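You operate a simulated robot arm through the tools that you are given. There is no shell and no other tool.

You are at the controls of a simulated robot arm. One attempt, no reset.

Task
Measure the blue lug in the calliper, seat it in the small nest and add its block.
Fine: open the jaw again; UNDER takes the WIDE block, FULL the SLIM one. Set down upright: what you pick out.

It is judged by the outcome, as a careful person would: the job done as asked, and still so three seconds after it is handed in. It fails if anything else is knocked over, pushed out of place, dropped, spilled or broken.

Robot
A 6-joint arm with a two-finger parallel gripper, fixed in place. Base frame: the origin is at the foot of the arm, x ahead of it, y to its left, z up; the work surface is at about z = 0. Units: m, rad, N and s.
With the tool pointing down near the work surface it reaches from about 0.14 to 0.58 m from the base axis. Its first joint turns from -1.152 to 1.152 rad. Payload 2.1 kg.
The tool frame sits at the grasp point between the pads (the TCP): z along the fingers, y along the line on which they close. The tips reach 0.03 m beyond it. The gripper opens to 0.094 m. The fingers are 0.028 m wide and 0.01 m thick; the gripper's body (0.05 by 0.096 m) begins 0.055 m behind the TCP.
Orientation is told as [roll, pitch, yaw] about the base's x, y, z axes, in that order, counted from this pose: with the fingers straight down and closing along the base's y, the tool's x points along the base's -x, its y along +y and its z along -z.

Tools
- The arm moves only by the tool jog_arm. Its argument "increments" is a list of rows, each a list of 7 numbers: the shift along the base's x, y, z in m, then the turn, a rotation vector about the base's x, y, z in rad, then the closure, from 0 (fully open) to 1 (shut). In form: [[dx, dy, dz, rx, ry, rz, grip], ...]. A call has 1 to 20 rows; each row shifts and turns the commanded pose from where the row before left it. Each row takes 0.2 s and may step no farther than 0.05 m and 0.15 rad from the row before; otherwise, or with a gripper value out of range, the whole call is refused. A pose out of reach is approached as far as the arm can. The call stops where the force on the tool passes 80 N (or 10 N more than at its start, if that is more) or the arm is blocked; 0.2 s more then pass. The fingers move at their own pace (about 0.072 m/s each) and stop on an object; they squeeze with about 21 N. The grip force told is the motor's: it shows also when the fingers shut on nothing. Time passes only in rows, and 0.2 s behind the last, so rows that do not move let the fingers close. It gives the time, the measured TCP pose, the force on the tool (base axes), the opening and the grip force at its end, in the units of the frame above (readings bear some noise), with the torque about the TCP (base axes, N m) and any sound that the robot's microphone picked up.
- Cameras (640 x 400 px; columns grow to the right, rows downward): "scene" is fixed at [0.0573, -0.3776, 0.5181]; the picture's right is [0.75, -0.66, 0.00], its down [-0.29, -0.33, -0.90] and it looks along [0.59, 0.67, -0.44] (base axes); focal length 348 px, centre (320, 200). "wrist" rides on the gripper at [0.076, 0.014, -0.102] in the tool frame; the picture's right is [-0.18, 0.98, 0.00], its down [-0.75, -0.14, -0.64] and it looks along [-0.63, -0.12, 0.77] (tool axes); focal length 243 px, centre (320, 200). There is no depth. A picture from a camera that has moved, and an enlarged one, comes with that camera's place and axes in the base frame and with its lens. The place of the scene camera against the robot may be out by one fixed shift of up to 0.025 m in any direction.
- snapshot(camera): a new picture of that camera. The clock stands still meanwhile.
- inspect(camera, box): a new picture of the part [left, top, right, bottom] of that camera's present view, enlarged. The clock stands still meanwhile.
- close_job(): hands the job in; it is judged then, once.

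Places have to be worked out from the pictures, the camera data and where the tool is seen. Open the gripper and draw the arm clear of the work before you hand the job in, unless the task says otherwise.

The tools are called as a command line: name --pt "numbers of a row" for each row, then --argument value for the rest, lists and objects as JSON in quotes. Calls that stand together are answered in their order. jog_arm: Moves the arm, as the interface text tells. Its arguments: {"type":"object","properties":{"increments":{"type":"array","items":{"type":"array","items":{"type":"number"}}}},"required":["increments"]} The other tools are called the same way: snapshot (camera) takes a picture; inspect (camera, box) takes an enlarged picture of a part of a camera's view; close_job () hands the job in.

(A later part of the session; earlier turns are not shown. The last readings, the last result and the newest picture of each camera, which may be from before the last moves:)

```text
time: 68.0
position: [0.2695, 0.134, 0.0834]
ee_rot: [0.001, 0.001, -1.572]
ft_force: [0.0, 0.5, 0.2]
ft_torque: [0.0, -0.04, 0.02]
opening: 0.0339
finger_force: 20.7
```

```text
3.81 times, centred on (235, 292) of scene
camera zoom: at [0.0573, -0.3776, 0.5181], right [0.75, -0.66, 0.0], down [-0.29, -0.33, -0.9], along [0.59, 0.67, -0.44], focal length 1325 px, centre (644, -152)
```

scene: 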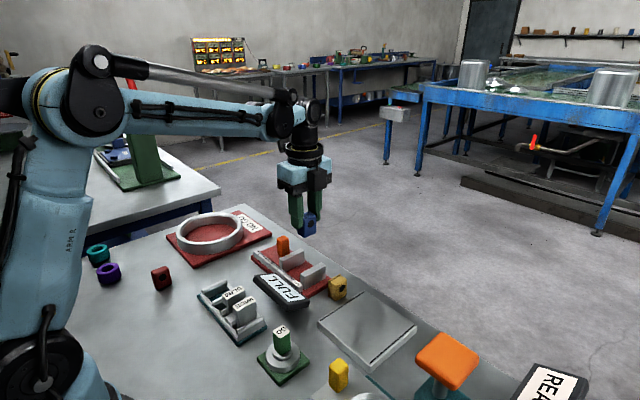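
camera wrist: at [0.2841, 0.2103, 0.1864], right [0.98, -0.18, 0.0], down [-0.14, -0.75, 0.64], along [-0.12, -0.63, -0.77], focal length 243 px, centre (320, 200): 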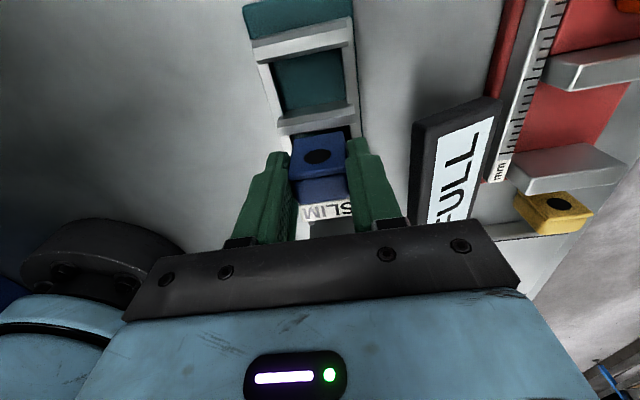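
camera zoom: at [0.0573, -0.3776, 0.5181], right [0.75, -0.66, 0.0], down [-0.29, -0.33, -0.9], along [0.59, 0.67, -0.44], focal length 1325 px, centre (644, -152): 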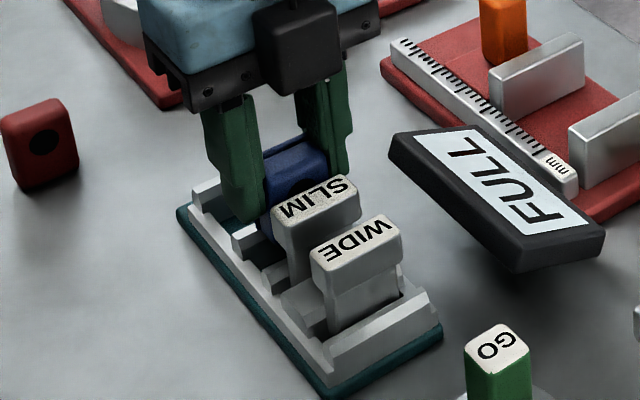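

The lug bridges both dividers of pocket C (contact force centred between them, no side force), so C is physically too narrow for it. Pocket D can take it, so I set the lug down there, after which I can gauge its thickness again with just the fingertips.

jog_arm --pt "0 0 0.02 0 0 0 0.9" --pt "0 0.02 0.01 0 0 0 0.9" --pt "0 0.0263 0 0 0 0 0.9" --pt "0 0 0 0 0 0 0.9" --pt "0 0 -0.015 0 0 0 0.9" --pt "0 0 0 0 0 0 0.9"

snapshot --camera "wrist"

inspect --camera "wrist" --box '[250, 60, 390, 200]'

inspect --camera "scene" --box '[180, 240, 290, 345]'

```text
time: 69.4
position: [0.2692, 0.1813, 0.0972]
ee_rot: [0.0, 0.0, -1.571]
ft_force: [0.3, -0.2, -0.2]
ft_torque: [-0.01, 0.01, -0.02]
opening: 0.0339
finger_force: 21.3
```

```text
taken
camera wrist: at [0.2838, 0.2567, 0.2008], right [0.98, -0.18, 0.0], down [-0.14, -0.75, 0.64], along [-0.12, -0.63, -0.77], focal length 243 px, centre (320, 200)
```

wrist: 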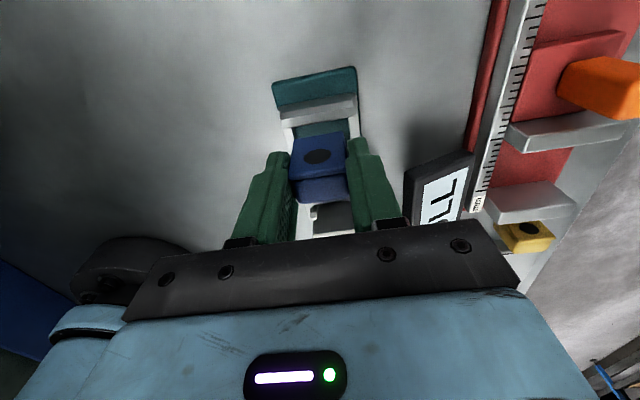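

```text
2.86 times, centred on (320, 130) of wrist
camera zoom: at [0.2838, 0.2567, 0.2008], right [0.98, -0.18, 0.0], down [-0.14, -0.75, 0.64], along [-0.12, -0.63, -0.77], focal length 693 px, centre (320, 400)
```

zoom: 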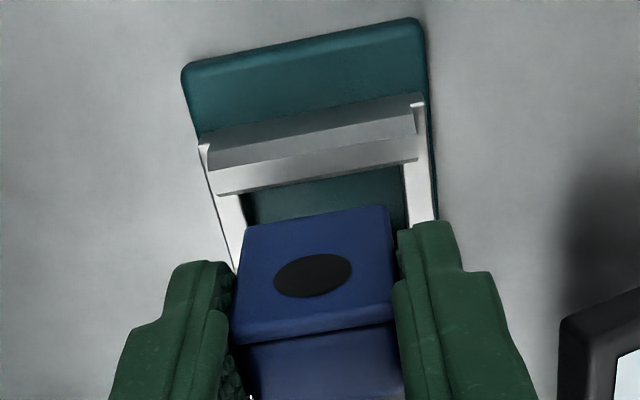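

```text
3.81 times, centred on (235, 292) of scene
camera zoom: at [0.0573, -0.3776, 0.5181], right [0.75, -0.66, 0.0], down [-0.29, -0.33, -0.9], along [0.59, 0.67, -0.44], focal length 1325 px, centre (644, -152)
```

zoom: 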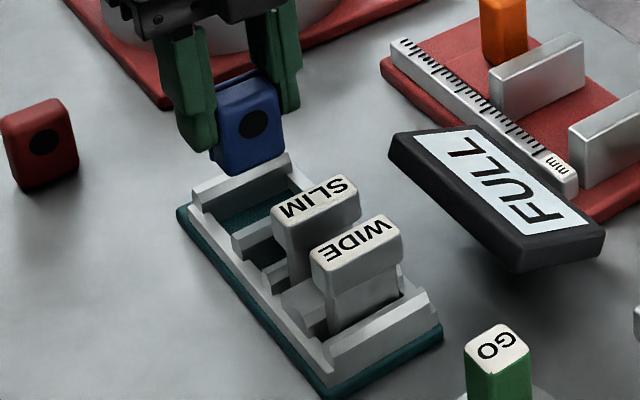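

The lug has slid up a few mm in the grip, so the fingertips would touch the end wall before it seats. I set it down on the free table beside the rack, at about (0.27, 0.25), to gauge it with the tips and re-grip it at the right height.

jog_arm --pt "0 0.0255 0 0 0 0 0.9" --pt "0 0.025 0 0 0 0 0.9" --pt "0 0.025 0 0 0 0 0.9" --pt "0 0 -0.02 0 0 0 0.9" --pt "0 0 -0.015 0 0 0 0.9" --pt "0 0 -0.005 0 0 0 0.9" --pt "0 0 0 0 0 0 0.9"

snapshot --camera "wrist"

inspect --camera "scene" --box '[140, 210, 260, 310]'

```text
time: 71.0
position: [0.2684, 0.2554, 0.0584]
ee_rot: [-0.001, 0.001, -1.573]
ft_force: [0.4, 0.3, -0.4]
ft_torque: [0.02, 0.02, -0.02]
opening: 0.0337
finger_force: 21.1
```

```text
taken
camera wrist: at [0.2844, 0.3324, 0.1612], right [0.98, -0.18, 0.0], down [-0.14, -0.75, 0.64], along [-0.12, -0.63, -0.77], focal length 243 px, centre (320, 200)
```

wrist: 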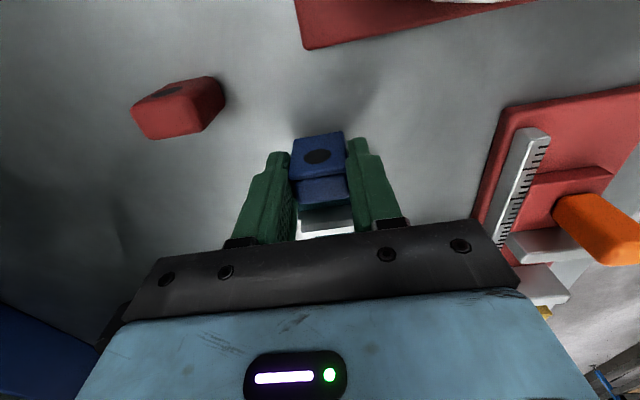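

```text
4.00 times, centred on (200, 260) of scene
camera zoom: at [0.0573, -0.3776, 0.5181], right [0.75, -0.66, 0.0], down [-0.29, -0.33, -0.9], along [0.59, 0.67, -0.44], focal length 1391 px, centre (800, -40)
```

zoom: 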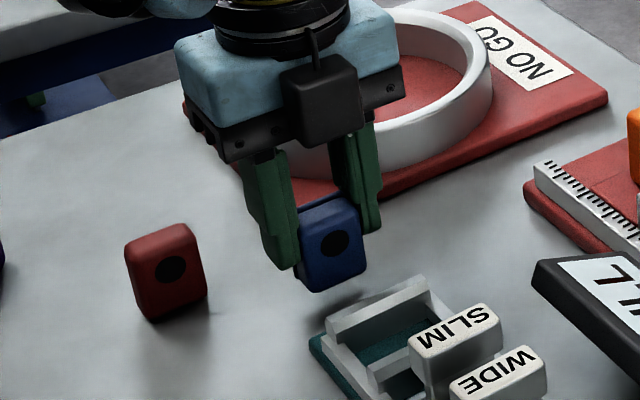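

There's free table below and the red lug is well away. I lower in small steps to touch down.

jog_arm --pt "0 0 -0.004 0 0 0 0.9" --pt "0 0 -0.003 0 0 0 0.9" --pt "0 0 0 0 0 0 0.9"

jog_arm --pt "0 0 -0.002 0 0 0 0.9" --pt "0 0 0 0 0 0 0.9"

jog_arm --pt "0 0 -0.0015 0 0 0 0.9" --pt "0 0 0 0 0 0 0.9"

```text
time: 71.8
position: [0.2703, 0.256, 0.051]
ee_rot: [0.0, 0.001, -1.571]
ft_force: [-1.1, -0.1, -1.3]
ft_torque: [0.02, -0.01, -0.01]
opening: 0.0338
finger_force: 20.6
```

```text
time: 72.4
position: [0.27, 0.2552, 0.05]
ee_rot: [-0.001, 0.002, -1.57]
ft_force: [0.7, 0.6, -0.6]
ft_torque: [0.02, 0.03, 0.0]
opening: 0.0342
finger_force: 21.0
```

```text
time: 73.0
position: [0.2707, 0.2562, 0.0472]
ee_rot: [-0.002, 0.001, -1.572]
ft_force: [0.1, 0.7, 9.4]
ft_torque: [-0.16, 0.0, 0.01]
opening: 0.0336
finger_force: 21.3
```

Touchdown at TCP 0.048. I release, rise and turn the tool back to yaw 0 to gauge the thickness with only the fingertips.

jog_arm --pt "0 0 0.0005 0 0 0 0.5" --pt "0 0 0 0 0 0 0.45" --pt "0 0 0 0 0 0 0.4" --pt "0 0 0.03 0 0 0 0.4" --pt "0 0 0.04 0 0 0 0.4" --pt "0 0 0 0 0 0 0.4"

snapshot --camera "wrist"

inspect --camera "scene" --box '[180, 220, 260, 300]'

```text
time: 74.4
position: [0.2705, 0.2572, 0.119]
ee_rot: [0.0, 0.002, -1.571]
ft_force: [-0.5, 1.0, -0.2]
ft_torque: [-0.02, -0.03, -0.01]
opening: 0.0567
finger_force: 0.0
```

```text
taken
camera wrist: at [0.2846, 0.3332, 0.2218], right [0.98, -0.18, 0.0], down [-0.14, -0.75, 0.64], along [-0.12, -0.63, -0.77], focal length 243 px, centre (320, 200)
```

wrist: 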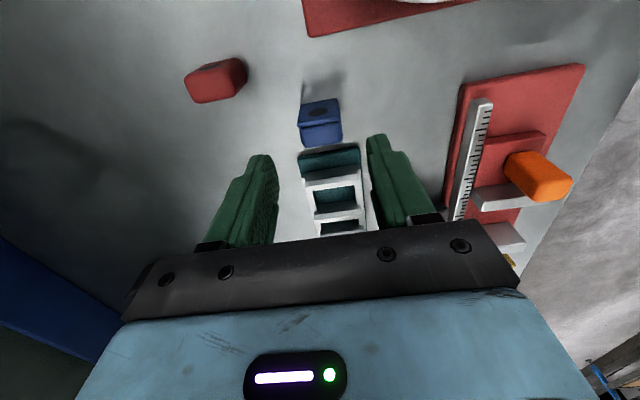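

```text
5.00 times, centred on (220, 260) of scene
camera zoom: at [0.0573, -0.3776, 0.5181], right [0.75, -0.66, 0.0], down [-0.29, -0.33, -0.9], along [0.59, 0.67, -0.44], focal length 1739 px, centre (820, -100)
```

zoom: 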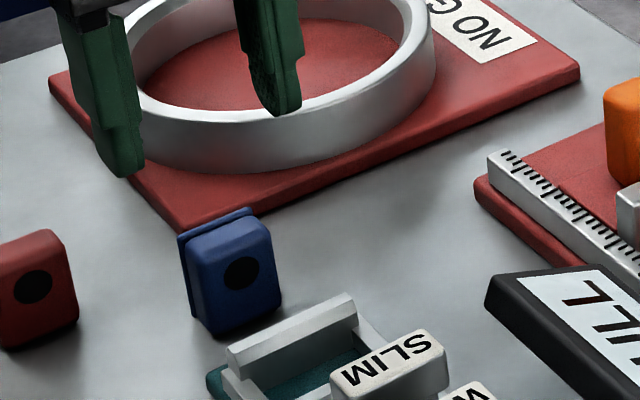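

The lug stands upright on the table. I turn to yaw 0 and lower so that only the last ~17 mm of the fingertips flank it in y.

jog_arm --pt "0 -0.001 0 0 0 0.145 0.5" --pt "0 -0.001 0 0 0 0.145 0.5" --pt "0 -0.001 0 0 0 0.145 0.5" --pt "0 -0.001 0 0 0 0.145 0.5" --pt "0 -0.001 0 0 0 0.145 0.5" --pt "0 -0.001 0 0 0 0.145 0.5" --pt "0 -0.001 0 0 0 0.145 0.5" --pt "0 -0.0006 0 0 0 0.145 0.5" --pt "0 0 0 0 0 0.145 0.5" --pt "0 0 0 0 0 0.145 0.5" --pt "0 0 0 0 0 0.121 0.5" --pt "0 0 0 0 0 0 0.5"

snapshot --camera "wrist"

inspect --camera "wrist" --box '[240, 40, 400, 160]'

```text
time: 77.0
position: [0.2692, 0.2482, 0.1188]
ee_rot: [-0.002, 0.002, 0.001]
ft_force: [-0.1, -0.7, -0.6]
ft_torque: [0.0, -0.03, -0.01]
opening: 0.0469
finger_force: 0.0
```

```text
taken
camera wrist: at [0.1935, 0.263, 0.2216], right [0.18, 0.98, 0.0], down [0.75, -0.14, 0.64], along [0.63, -0.12, -0.77], focal length 243 px, centre (320, 200)
```

wrist: 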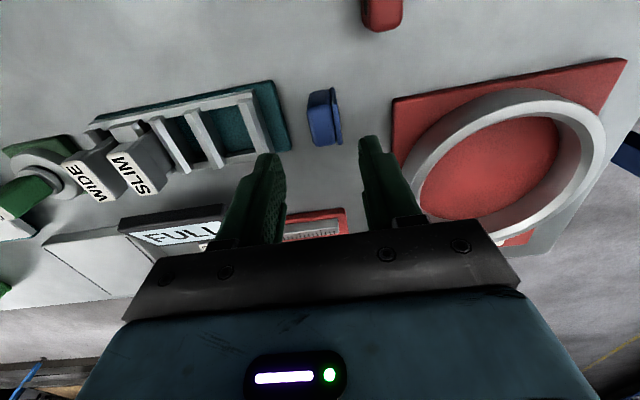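

```text
3.33 times, centred on (320, 100) of wrist
camera zoom: at [0.1935, 0.263, 0.2216], right [0.18, 0.98, 0.0], down [0.75, -0.14, 0.64], along [0.63, -0.12, -0.77], focal length 809 px, centre (320, 533)
```

zoom: 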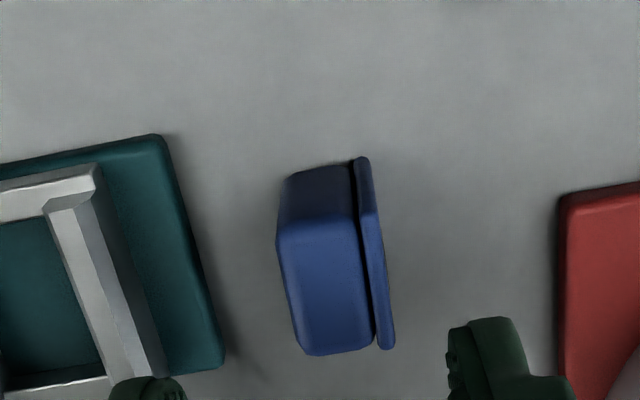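

Side by side in this view, the lug measures about 22.9 mm with its centre at y≈0.2527. I centre on it and lower so the tips reach z≈0.025, then close.

jog_arm --pt "0.001 0.0042 0 0 0 0 0.5" --pt "0 0 -0.03 0 0 0 0.5" --pt "0 0 -0.02 0 0 0 0.5" --pt "0 0 -0.013 0 0 0 0.5" --pt "0 0 0 0 0 0 0.5"

inspect --camera "wrist" --box '[240, 80, 400, 200]'

jog_arm --pt "0 0 0 0 0 0 0.65" --pt "0 0 0 0 0 0 0.72" --pt "0 0 0 0 0 0 0.8" --pt "0 0 0 0 0 0 0.9" --pt "0 0 0 0 0 0 0.9"

inspect --camera "wrist" --box '[240, 80, 400, 200]'

```text
time: 78.2
position: [0.2713, 0.2538, 0.0552]
ee_rot: [-0.001, 0.001, 0.0]
ft_force: [-0.8, -0.2, -0.8]
ft_torque: [-0.02, -0.02, 0.04]
opening: 0.0471
finger_force: 0.1
```

```text
3.33 times, centred on (320, 140) of wrist
camera zoom: at [0.1947, 0.2673, 0.1575], right [0.18, 0.98, 0.0], down [0.75, -0.14, 0.64], along [0.63, -0.12, -0.77], focal length 809 px, centre (320, 400)
```

zoom: 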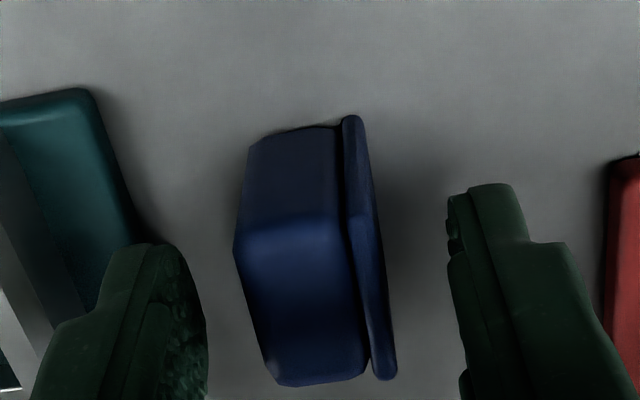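

```text
time: 79.4
position: [0.2701, 0.2528, 0.0542]
ee_rot: [0.0, 0.001, 0.002]
ft_force: [0.6, -0.2, -0.2]
ft_torque: [0.0, 0.02, -0.01]
opening: 0.0232
finger_force: 21.4
```

```text
3.33 times, centred on (320, 140) of wrist
camera zoom: at [0.1947, 0.2673, 0.1577], right [0.18, 0.98, 0.0], down [0.75, -0.14, 0.64], along [0.63, -0.12, -0.77], focal length 809 px, centre (320, 400)
```

zoom: 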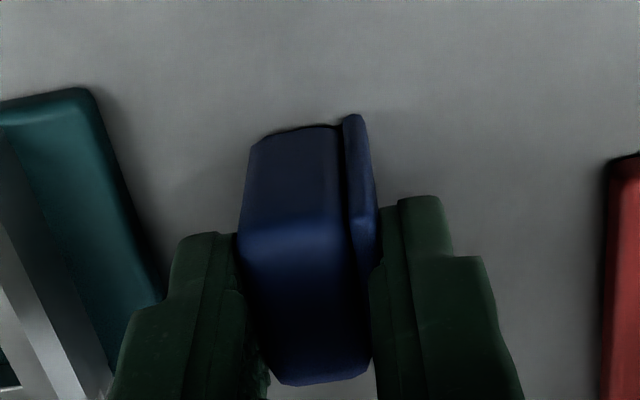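

With the tips alone the lug reads 23.2 mm, so the earlier 27.9 came from the thicker pads higher up. That settles it: C (≈22 mm) can't hold the lug at all, while D (≈36 mm) holds lug plus SLIM (≈8 mm), so D is the only nest where lug and block can sit together. I release and re-grip the lug along x at the right height.

jog_arm --pt "0 0 0 0 0 0 0.6" --pt "0 0 0 0 0 0 0.55" --pt "0 0 0 0 0 0 0.55" --pt "0 0 0.03 0 0 0 0.55" --pt "0 0 0.04 0 0 0 0.4" --pt "0 0 0 0 0 0 0.4"

jog_arm --pt "0 0 0 0 0 -0.145 0.4" --pt "0 0 0 0 0 -0.145 0.4" --pt "0 0 0 0 0 -0.145 0.4" --pt "0 0 0 0 0 -0.145 0.4" --pt "0 0 0 0 0 -0.145 0.4" --pt "0 0 0 0 0 -0.145 0.45" --pt "0 0 0 0 0 -0.145 0.5" --pt "0 0 0 0 0 -0.145 0.5" --pt "0 0 0 0 0 -0.145 0.5" --pt "0 0 0 0 0 -0.145 0.5" --pt "0 0 0 0 0 -0.121 0.5" --pt "0 0 0 0 0 0 0.5"

inspect --camera "wrist" --box '[240, 60, 400, 180]'

```text
time: 80.8
position: [0.2715, 0.2525, 0.125]
ee_rot: [0.0, 0.002, -0.001]
ft_force: [-0.1, -0.1, 0.2]
ft_torque: [0.0, -0.03, 0.02]
opening: 0.0565
finger_force: 0.0
```

```text
time: 83.4
position: [0.2714, 0.253, 0.1258]
ee_rot: [0.0, 0.0, -1.575]
ft_force: [0.5, -0.3, 0.6]
ft_torque: [-0.01, 0.02, 0.05]
opening: 0.0471
finger_force: 0.0
```

```text
3.33 times, centred on (320, 120) of wrist
camera zoom: at [0.2856, 0.3288, 0.2283], right [0.98, -0.19, 0.0], down [-0.14, -0.75, 0.64], along [-0.12, -0.63, -0.77], focal length 809 px, centre (320, 467)
```

zoom: 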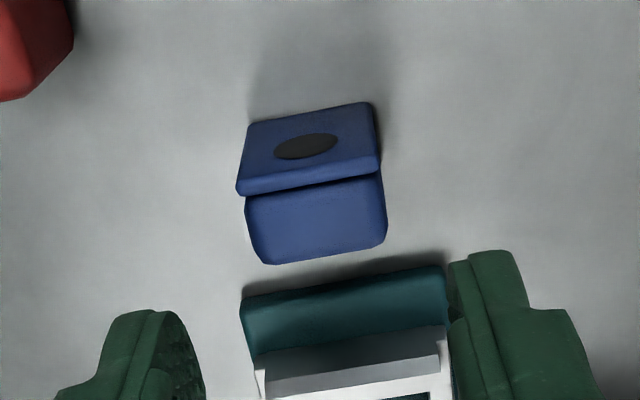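

The lug sits between where the fingers will come down. I lower to TCP z≈0.057 (tips about 27 mm above its base) and close.

jog_arm --pt "-0.001 0 -0.03 0 0 0.004 0.5" --pt "0 0 -0.025 0 0 0 0.5" --pt "0 0 -0.0138 0 0 0 0.5" --pt "0 0 0 0 0 0 0.5" --pt "0 0 0 0 0 0 0.6" --pt "0 0 0 0 0 0 0.68" --pt "0 0 0 0 0 0 0.8" --pt "0 0 0 0 0 0 0.9" --pt "0 0 0 0 0 0 0.9"

inspect --camera "wrist" --box '[240, 80, 400, 200]'

inspect --camera "scene" --box '[170, 210, 270, 310]'

```text
time: 85.4
position: [0.2696, 0.2521, 0.0568]
ee_rot: [-0.001, 0.001, -1.567]
ft_force: [-0.1, -0.2, 0.2]
ft_torque: [0.01, -0.01, 0.03]
opening: 0.0336
finger_force: 20.9
```

```text
3.33 times, centred on (320, 140) of wrist
camera zoom: at [0.2839, 0.3289, 0.1599], right [0.98, -0.18, 0.0], down [-0.14, -0.75, 0.64], along [-0.12, -0.63, -0.77], focal length 809 px, centre (320, 400)
```

zoom: 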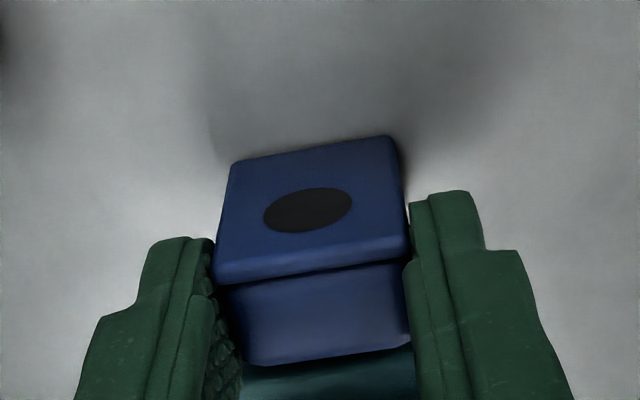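

```text
4.00 times, centred on (220, 260) of scene
camera zoom: at [0.0573, -0.3776, 0.5181], right [0.75, -0.66, 0.0], down [-0.29, -0.33, -0.9], along [0.59, 0.67, -0.44], focal length 1391 px, centre (720, -40)
```

zoom: 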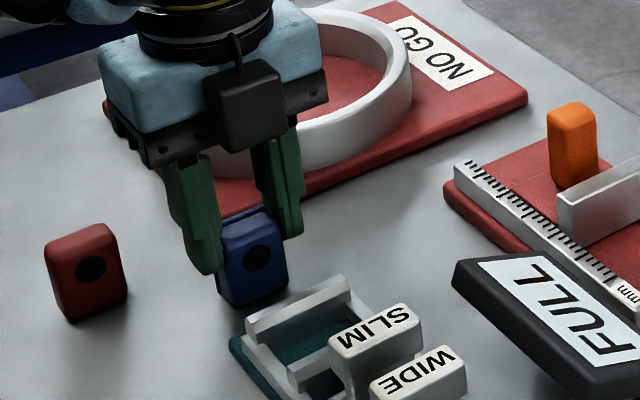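

It's gripped at 33.6 mm with the base 56.8 mm below the TCP. I lift it and carry it above pocket D, aiming for lug centre y≈0.175 so that SLIM's slot stays free next to D2.

jog_arm --pt "0 0 0.02 0 0 -0.003 0.9" --pt "0 0 0.035 0 0 0 0.9" --pt "0.0005 -0.025 0 0 0 0 0.9" --pt "0 -0.026 0 0 0 0 0.9" --pt "0 -0.026 0 0 0 0 0.9" --pt "0 0 0 0 0 0 0.9" --pt "0 0 -0.012 0 0 0 0.9" --pt "0 0 0 0 0 0 0.9"

snapshot --camera "wrist"

inspect --camera "wrist" --box '[250, 60, 390, 200]'

inspect --camera "scene" --box '[180, 240, 280, 330]'

```text
time: 87.2
position: [0.2709, 0.1755, 0.1]
ee_rot: [0.0, 0.002, -1.57]
ft_force: [-0.7, 0.5, -0.6]
ft_torque: [-0.01, 0.02, 0.03]
opening: 0.0337
finger_force: 20.7
```

```text
taken
camera wrist: at [0.2846, 0.2521, 0.2024], right [0.98, -0.18, 0.0], down [-0.14, -0.75, 0.64], along [-0.12, -0.63, -0.77], focal length 243 px, centre (320, 200)
```

wrist: 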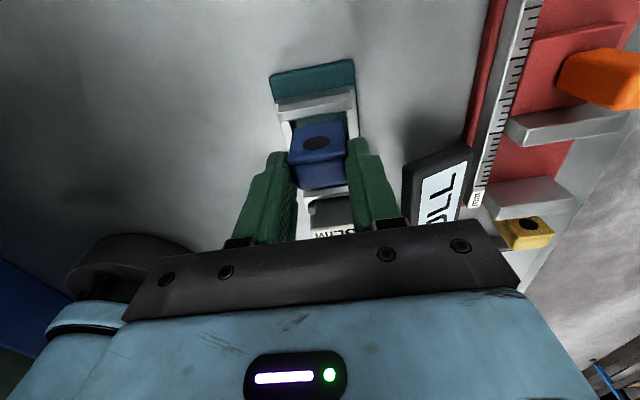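

```text
2.86 times, centred on (320, 130) of wrist
camera zoom: at [0.2846, 0.2521, 0.2024], right [0.98, -0.18, 0.0], down [-0.14, -0.75, 0.64], along [-0.12, -0.63, -0.77], focal length 693 px, centre (320, 400)
```

zoom: 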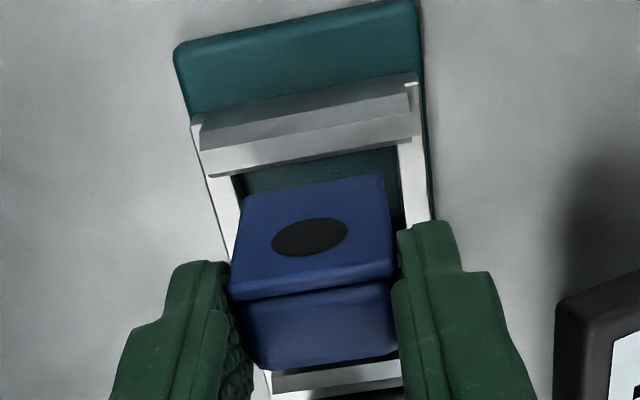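

```text
4.44 times, centred on (230, 285) of scene
camera zoom: at [0.0573, -0.3776, 0.5181], right [0.75, -0.66, 0.0], down [-0.29, -0.33, -0.9], along [0.59, 0.67, -0.44], focal length 1546 px, centre (720, -178)
```

zoom: 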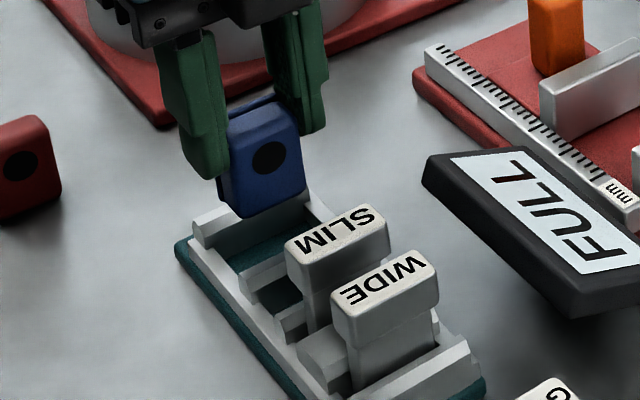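

Lug and pocket line up: end wall face ≈0.188, D2 face ≈0.152, lug 0.164–0.187. I lower it in, slowing near the floor and watching the force.

jog_arm --pt "0 0 -0.01 0 0 0 0.9" --pt "0 0 -0.008 0 0 0 0.9" --pt "0 0 0 0 0 0 0.9"

jog_arm --pt "0 0 -0.004 0 0 0 0.9" --pt "0 0 0 0 0 0 0.9"

jog_arm --pt "0 0 -0.004 0 0 0 0.9" --pt "0 0 0 0 0 0 0.9"

inspect --camera "wrist" --box '[250, 60, 390, 200]'

```text
time: 88.0
position: [0.2709, 0.1741, 0.081]
ee_rot: [-0.001, -0.001, -1.57]
ft_force: [-0.7, -9.7, 1.7]
ft_torque: [-0.5, 0.0, 0.09]
opening: 0.0333
finger_force: 21.5
```

```text
time: 88.6
position: [0.2704, 0.1748, 0.078]
ee_rot: [0.0, 0.0, -1.571]
ft_force: [-0.7, -13.5, 2.2]
ft_torque: [-0.61, 0.03, -0.01]
opening: 0.0337
finger_force: 21.1
```

```text
time: 89.2
position: [0.2712, 0.1758, 0.0739]
ee_rot: [0.002, -0.001, -1.571]
ft_force: [0.6, -12.2, 1.0]
ft_torque: [-0.52, -0.03, -0.01]
opening: 0.0332
finger_force: 20.7
```

```text
2.86 times, centred on (320, 130) of wrist
camera zoom: at [0.2848, 0.2519, 0.1761], right [0.98, -0.18, 0.0], down [-0.14, -0.75, 0.64], along [-0.12, -0.63, -0.77], focal length 693 px, centre (320, 400)
```

zoom: 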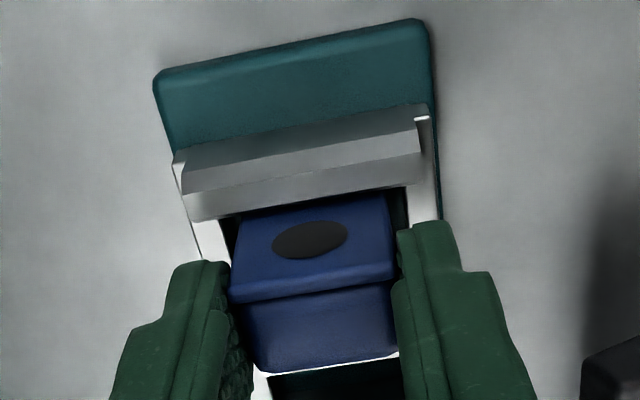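

The end wall is pushing the lug toward -y (about -12 N), so I'm 1–2 mm too far +y. I shift -y to relieve it before going on.

jog_arm --pt "0 -0.0015 0 0 0 0 0.9" --pt "0 0 0 0 0 0 0.9"

jog_arm --pt "0 -0.0015 0 0 0 0 0.9" --pt "0 0 0 0 0 0 0.9"

```text
time: 89.8
position: [0.2705, 0.1759, 0.0743]
ee_rot: [-0.001, 0.004, -1.569]
ft_force: [-0.2, -0.5, -0.7]
ft_torque: [0.02, -0.02, 0.04]
opening: 0.0335
finger_force: 20.9
```

```text
time: 90.4
position: [0.2705, 0.1735, 0.0745]
ee_rot: [0.001, 0.001, -1.571]
ft_force: [0.0, -0.3, -0.2]
ft_torque: [0.0, 0.0, 0.05]
opening: 0.0335
finger_force: 20.6
```

The side force is gone. I go on down in small steps until the floor is felt.

jog_arm --pt "0 0 -0.004 0 0 0 0.9" --pt "0 0 0 0 0 0 0.9"

jog_arm --pt "0 0 -0.003 0 0 0 0.9" --pt "0 0 0 0 0 0 0.9"

jog_arm --pt "0 0 -0.002 0 0 0 0.9" --pt "0 0 0 0 0 0 0.9"

```text
time: 91.0
position: [0.2694, 0.1735, 0.07]
ee_rot: [0.0, 0.002, -1.57]
ft_force: [0.6, -0.4, -0.1]
ft_torque: [-0.01, 0.01, -0.02]
opening: 0.0335
finger_force: 21.3
```

```text
time: 91.6
position: [0.2692, 0.1723, 0.0667]
ee_rot: [-0.002, 0.002, -1.571]
ft_force: [-1.1, -0.7, 8.2]
ft_torque: [0.08, 0.0, 0.01]
opening: 0.0334
finger_force: 21.1
```

```text
time: 92.2
position: [0.2708, 0.173, 0.0646]
ee_rot: [-0.002, 0.001, -1.571]
ft_force: [-3.4, -1.0, 15.5]
ft_torque: [0.08, 0.1, 0.01]
opening: 0.0337
finger_force: 21.2
```

There's contact with the pocket floor (z≈0.010). I look before releasing.

inspect --camera "wrist" --box '[250, 60, 390, 200]'

inspect --camera "scene" --box '[180, 240, 280, 330]'

```text
2.86 times, centred on (320, 130) of wrist
camera zoom: at [0.2845, 0.249, 0.1676], right [0.98, -0.18, 0.0], down [-0.14, -0.75, 0.64], along [-0.12, -0.63, -0.77], focal length 693 px, centre (320, 400)
```

zoom: 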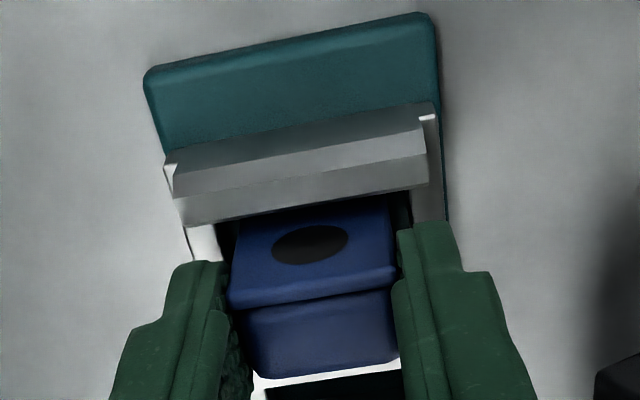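

```text
4.44 times, centred on (230, 285) of scene
camera zoom: at [0.0573, -0.3776, 0.5181], right [0.75, -0.66, 0.0], down [-0.29, -0.33, -0.9], along [0.59, 0.67, -0.44], focal length 1546 px, centre (720, -178)
```

zoom: 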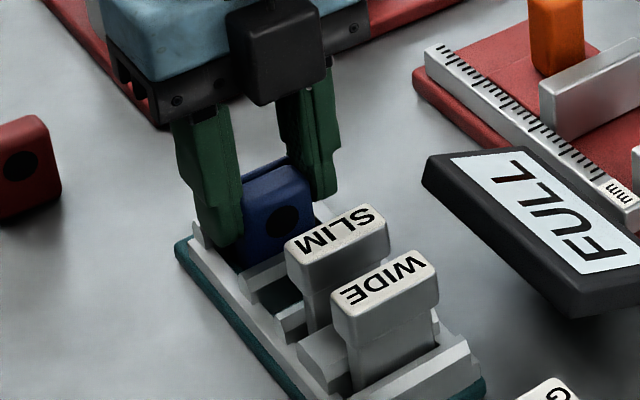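

The lug is down in pocket D, upright. I release it, rise, and inspect from above.

jog_arm --pt "0 0 0.001 0 0 0 0.6" --pt "0 0 0 0 0 0 0.5" --pt "0 0 0 0 0 0 0.5" --pt "0 0 0.03 0 0 0 0.5" --pt "0 0 0.04 0 0 0 0.4" --pt "0 0 0.02 0 0 0 0.4" --pt "0 0 0 0 0 0 0.4"

snapshot --camera "wrist"

inspect --camera "wrist" --box '[250, 80, 390, 220]'

inspect --camera "scene" --box '[190, 265, 270, 335]'

```text
time: 93.8
position: [0.2708, 0.1724, 0.1568]
ee_rot: [-0.001, 0.004, -1.57]
ft_force: [-0.4, -1.2, -0.4]
ft_torque: [-0.01, -0.01, -0.03]
opening: 0.0564
finger_force: 0.1
```

```text
taken
camera wrist: at [0.2849, 0.2488, 0.2587], right [0.98, -0.18, 0.0], down [-0.14, -0.75, 0.64], along [-0.12, -0.63, -0.77], focal length 243 px, centre (320, 200)
```

wrist: 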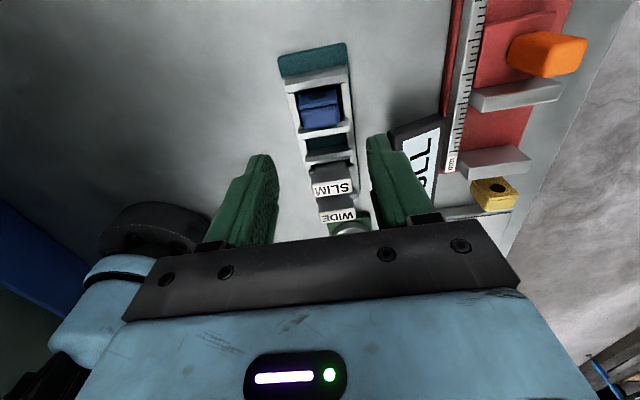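

```text
2.86 times, centred on (320, 150) of wrist
camera zoom: at [0.2849, 0.2488, 0.2587], right [0.98, -0.18, 0.0], down [-0.14, -0.75, 0.64], along [-0.12, -0.63, -0.77], focal length 693 px, centre (320, 343)
```

zoom: 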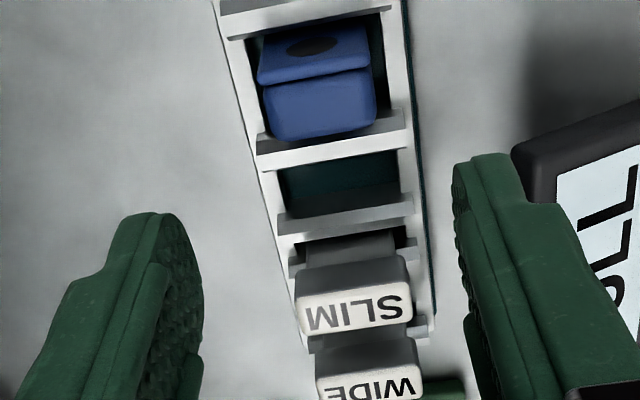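

```text
5.71 times, centred on (230, 300) of scene
camera zoom: at [0.0573, -0.3776, 0.5181], right [0.75, -0.66, 0.0], down [-0.29, -0.33, -0.9], along [0.59, 0.67, -0.44], focal length 1987 px, centre (834, -371)
```

zoom: 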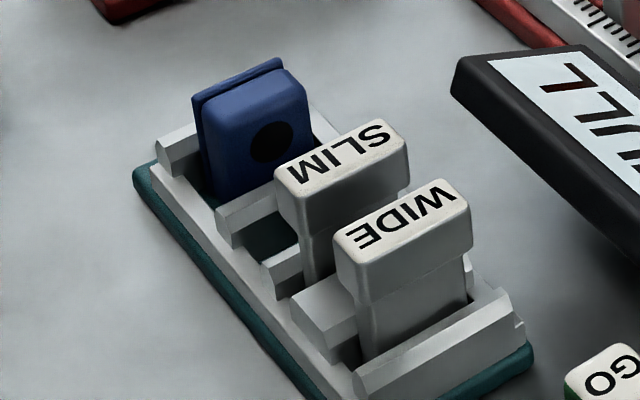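

The lug stands upright and seated in pocket D. SLIM's head is centred at about (0.272, 0.107), z 0.054–0.069, so I move above it and set the opening for its ~37 mm length.

jog_arm --pt "0.0005 -0.022 0 0 0 0 0.4" --pt "0 -0.022 0 0 0 0 0.4" --pt "0 -0.0215 0 0 0 0 0.4" --pt "0 0 -0.02 0 0 0 0.4" --pt "0 0 0 0 0 0 0.4"

snapshot --camera "wrist"

inspect --camera "wrist" --box '[240, 60, 400, 200]'

```text
time: 95.0
position: [0.2715, 0.108, 0.1357]
ee_rot: [0.001, 0.001, -1.571]
ft_force: [0.6, -0.5, -0.5]
ft_torque: [0.02, 0.0, 0.02]
opening: 0.0565
finger_force: 0.1
```

```text
taken
camera wrist: at [0.2856, 0.1834, 0.2386], right [0.98, -0.18, 0.0], down [-0.14, -0.75, 0.64], along [-0.12, -0.63, -0.77], focal length 243 px, centre (320, 200)
```

wrist: 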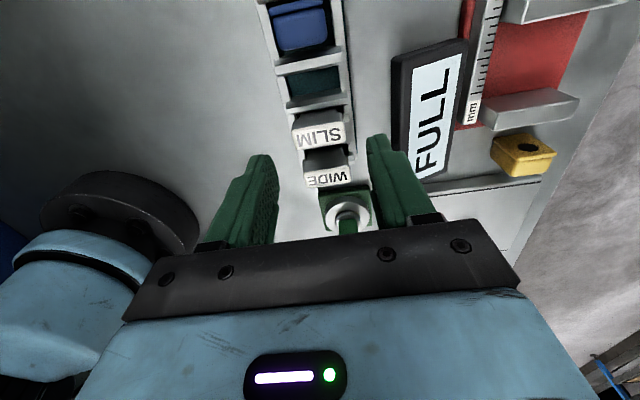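

```text
2.86 times, centred on (320, 130) of wrist
camera zoom: at [0.2856, 0.1834, 0.2386], right [0.98, -0.18, 0.0], down [-0.14, -0.75, 0.64], along [-0.12, -0.63, -0.77], focal length 693 px, centre (320, 400)
```

zoom: 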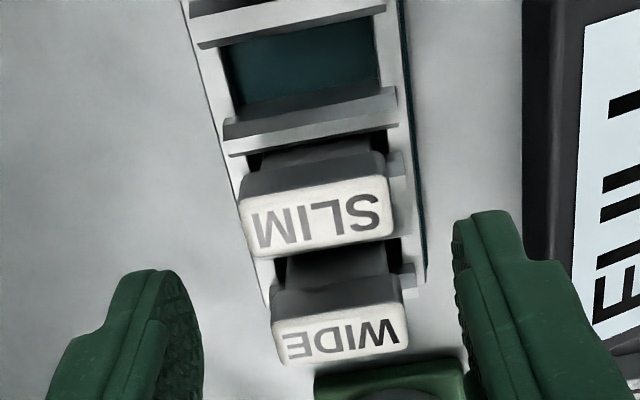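

SLIM's head centre refines to (0.2706, 0.1057). I centre on it and lower to put the tips at z≈0.056.

jog_arm --pt "-0.0008 -0.002 0 0 0 0 0.43" --pt "0 0 -0.02 0 0 0 0.43" --pt "0 0 -0.02 0 0 0 0.43" --pt "0 0 -0.009 0 0 0 0.43" --pt "0 0 0 0 0 0 0.43"

inspect --camera "wrist" --box '[240, 80, 400, 220]'

inspect --camera "scene" --box '[190, 240, 280, 330]'

```text
time: 96.2
position: [0.2697, 0.105, 0.0861]
ee_rot: [-0.001, 0.0, -1.571]
ft_force: [0.5, 0.0, -0.6]
ft_torque: [-0.01, -0.01, 0.01]
opening: 0.0537
finger_force: 0.1
```

```text
2.86 times, centred on (320, 150) of wrist
camera zoom: at [0.2846, 0.1815, 0.1888], right [0.98, -0.18, 0.0], down [-0.14, -0.75, 0.64], along [-0.12, -0.63, -0.77], focal length 693 px, centre (320, 343)
```

zoom: 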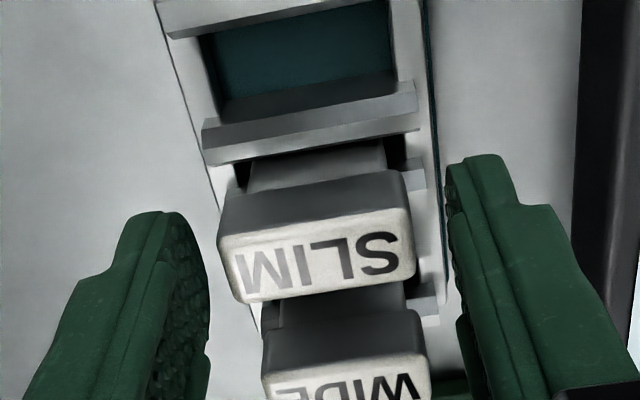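

```text
4.44 times, centred on (235, 285) of scene
camera zoom: at [0.0573, -0.3776, 0.5181], right [0.75, -0.66, 0.0], down [-0.29, -0.33, -0.9], along [0.59, 0.67, -0.44], focal length 1546 px, centre (698, -178)
```

zoom: 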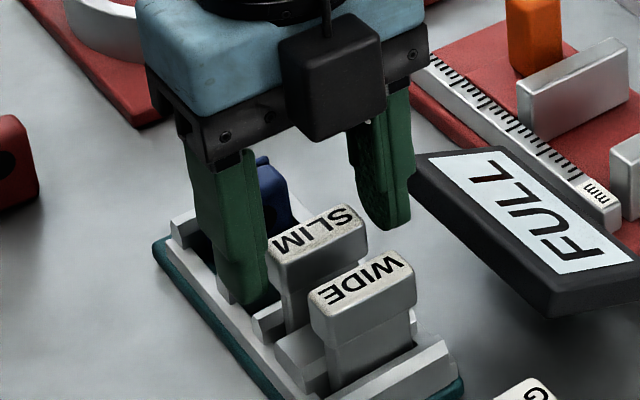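

The fingers flank SLIM's head only. I close on it.

jog_arm --pt "0 0 0 0 0 0 0.52" --pt "0 0 0 0 0 0 0.58" --pt "0 0 0 0 0 0 0.7" --pt "0 0 0 0 0 0 0.85" --pt "0 0 0 0 0 0 0.85"

inspect --camera "wrist" --box '[240, 80, 400, 220]'

```text
time: 97.4
position: [0.271, 0.1055, 0.086]
ee_rot: [0.001, 0.002, -1.572]
ft_force: [-0.1, 0.0, 0.2]
ft_torque: [0.02, -0.02, -0.01]
opening: 0.0392
finger_force: 20.7
```

```text
2.86 times, centred on (320, 150) of wrist
camera zoom: at [0.2846, 0.1815, 0.189], right [0.98, -0.18, 0.0], down [-0.14, -0.75, 0.64], along [-0.12, -0.63, -0.77], focal length 693 px, centre (320, 343)
```

zoom: 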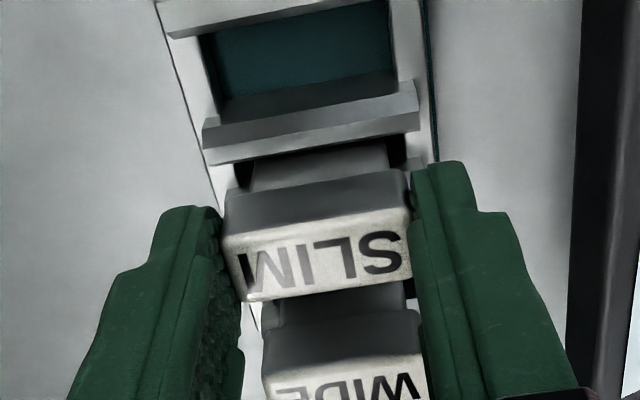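

SLIM is held (39.2 mm). I lift it straight up, starting slowly, until its bottom is well above everything.

jog_arm --pt "0 0 0.004 0 0 0 0.85" --pt "0 0 0.008 0 0 0 0.85" --pt "0 0 0.015 0 0 0 0.85" --pt "0 0 0.02 0 0 0 0.85" --pt "0 0 0.02 0 0 0 0.85" --pt "0 0 0.02 0 0 0 0.85" --pt "0 0 0 0 0 0 0.85"

snapshot --camera "wrist"

inspect --camera "scene" --box '[180, 200, 300, 330]'

inspect --camera "scene" --box '[195, 200, 265, 260]'

```text
time: 99.0
position: [0.2709, 0.1047, 0.1745]
ee_rot: [0.0, 0.001, -1.571]
ft_force: [-0.7, -0.3, -0.2]
ft_torque: [-0.01, -0.01, -0.01]
opening: 0.0391
finger_force: 21.2
```

```text
taken
camera wrist: at [0.2836, 0.1809, 0.2767], right [0.98, -0.18, 0.0], down [-0.14, -0.75, 0.64], along [-0.12, -0.63, -0.77], focal length 243 px, centre (320, 200)
```

wrist: 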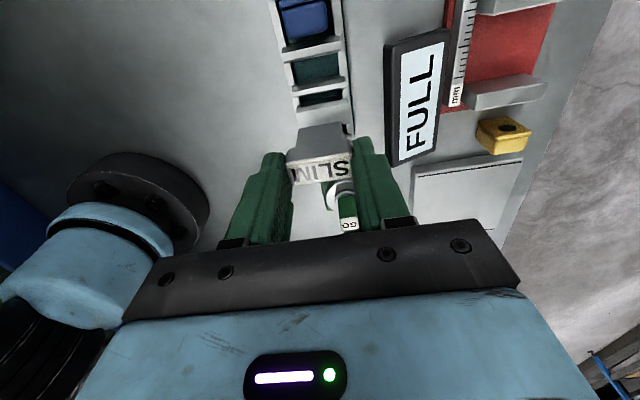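

```text
3.08 times, centred on (240, 265) of scene
camera zoom: at [0.0573, -0.3776, 0.5181], right [0.75, -0.66, 0.0], down [-0.29, -0.33, -0.9], along [0.59, 0.67, -0.44], focal length 1070 px, centre (566, 0)
```

zoom: 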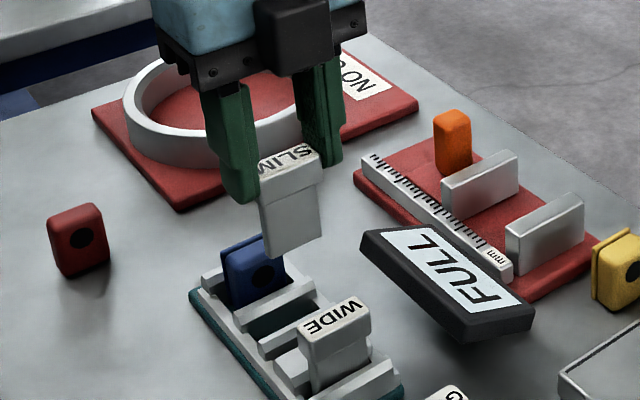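

```text
6.67 times, centred on (230, 230) of scene
camera zoom: at [0.0573, -0.3776, 0.5181], right [0.75, -0.66, 0.0], down [-0.29, -0.33, -0.9], along [0.59, 0.67, -0.44], focal length 2318 px, centre (920, 0)
```

zoom: 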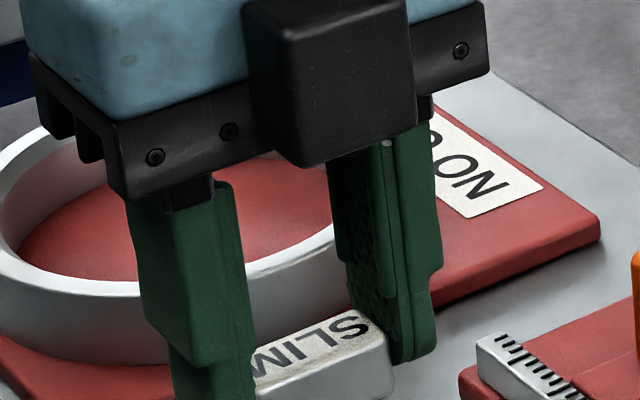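

SLIM is out and hanging straight. I check the rack and the shank's thickness from both cameras.

inspect --camera "wrist" --box '[250, 0, 370, 110]'

inspect --camera "scene" --box '[190, 240, 280, 330]'

inspect --camera "wrist" --box '[270, 110, 370, 200]'

```text
3.64 times, centred on (310, 55) of wrist
camera zoom: at [0.2836, 0.1809, 0.2767], right [0.98, -0.18, 0.0], down [-0.14, -0.75, 0.64], along [-0.12, -0.63, -0.77], focal length 882 px, centre (356, 727)
```

zoom: 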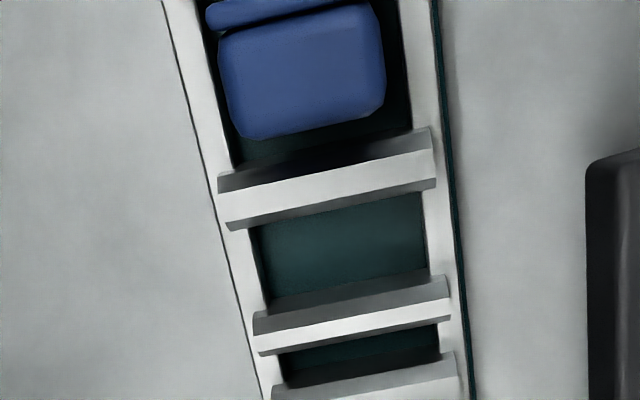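

```text
4.44 times, centred on (235, 285) of scene
camera zoom: at [0.0573, -0.3776, 0.5181], right [0.75, -0.66, 0.0], down [-0.29, -0.33, -0.9], along [0.59, 0.67, -0.44], focal length 1546 px, centre (698, -178)
```

zoom: 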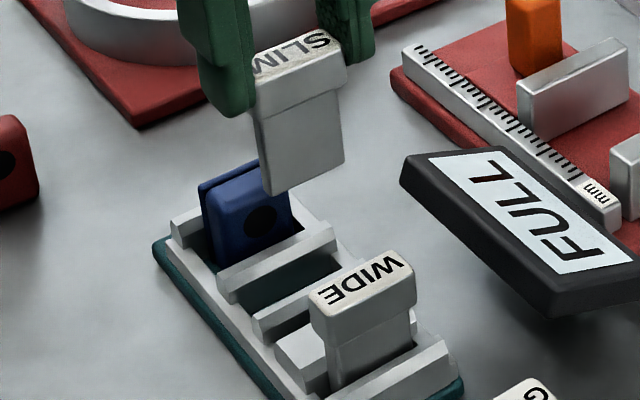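

```text
4.44 times, centred on (320, 155) of wrist
camera zoom: at [0.2836, 0.1809, 0.2767], right [0.98, -0.18, 0.0], down [-0.14, -0.75, 0.64], along [-0.12, -0.63, -0.77], focal length 1078 px, centre (320, 400)
```

zoom: 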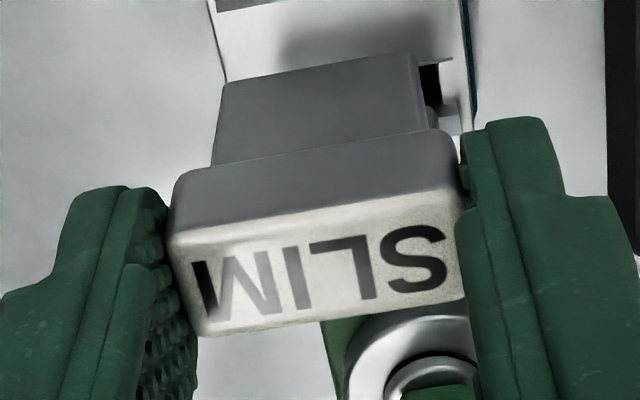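

From here the lug's -y face is at about 0.160 and D2's face at 0.153, so only about 7 mm is free on that side and 5 mm on the other. I measure SLIM's now-empty store slot and the gap more closely.

inspect --camera "wrist" --box '[275, 60, 355, 115]'

inspect --camera "wrist" --box '[265, 0, 345, 55]'

inspect --camera "scene" --box '[230, 245, 275, 290]'

```text
7.27 times, centred on (315, 88) of wrist
camera zoom: at [0.2836, 0.1809, 0.2767], right [0.98, -0.18, 0.0], down [-0.14, -0.75, 0.64], along [-0.12, -0.63, -0.77], focal length 1764 px, centre (356, 1018)
```

zoom: 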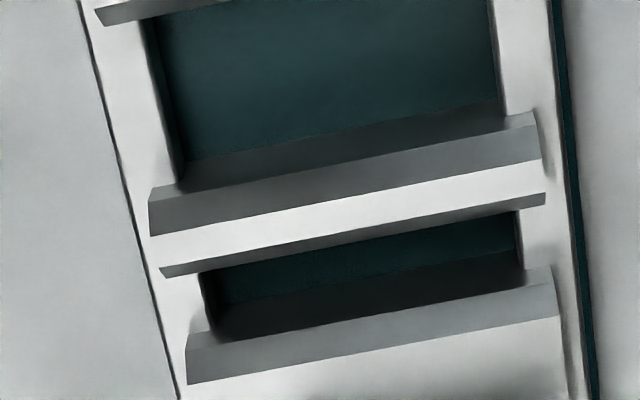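

```text
7.27 times, centred on (305, 28) of wrist
camera zoom: at [0.2836, 0.1809, 0.2767], right [0.98, -0.18, 0.0], down [-0.14, -0.75, 0.64], along [-0.12, -0.63, -0.77], focal length 1764 px, centre (429, 1454)
```

zoom: 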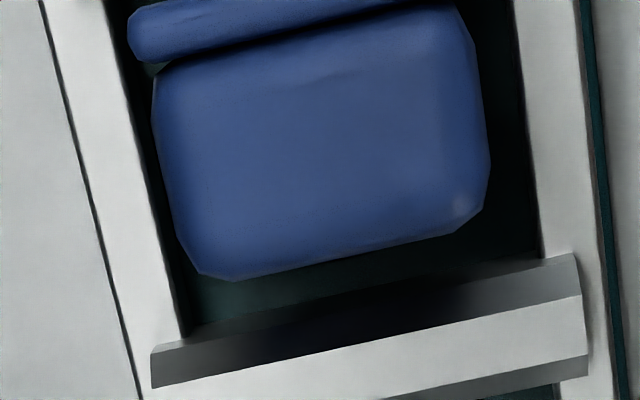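

```text
8.89 times, centred on (252, 268) of scene
camera zoom: at [0.0573, -0.3776, 0.5181], right [0.75, -0.66, 0.0], down [-0.29, -0.33, -0.9], along [0.59, 0.67, -0.44], focal length 3091 px, centre (920, -400)
```

zoom: 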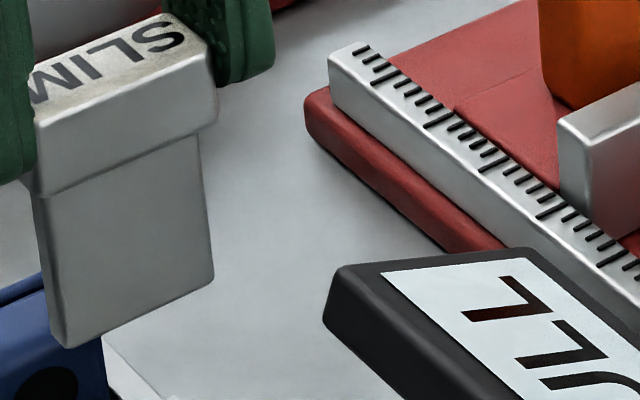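

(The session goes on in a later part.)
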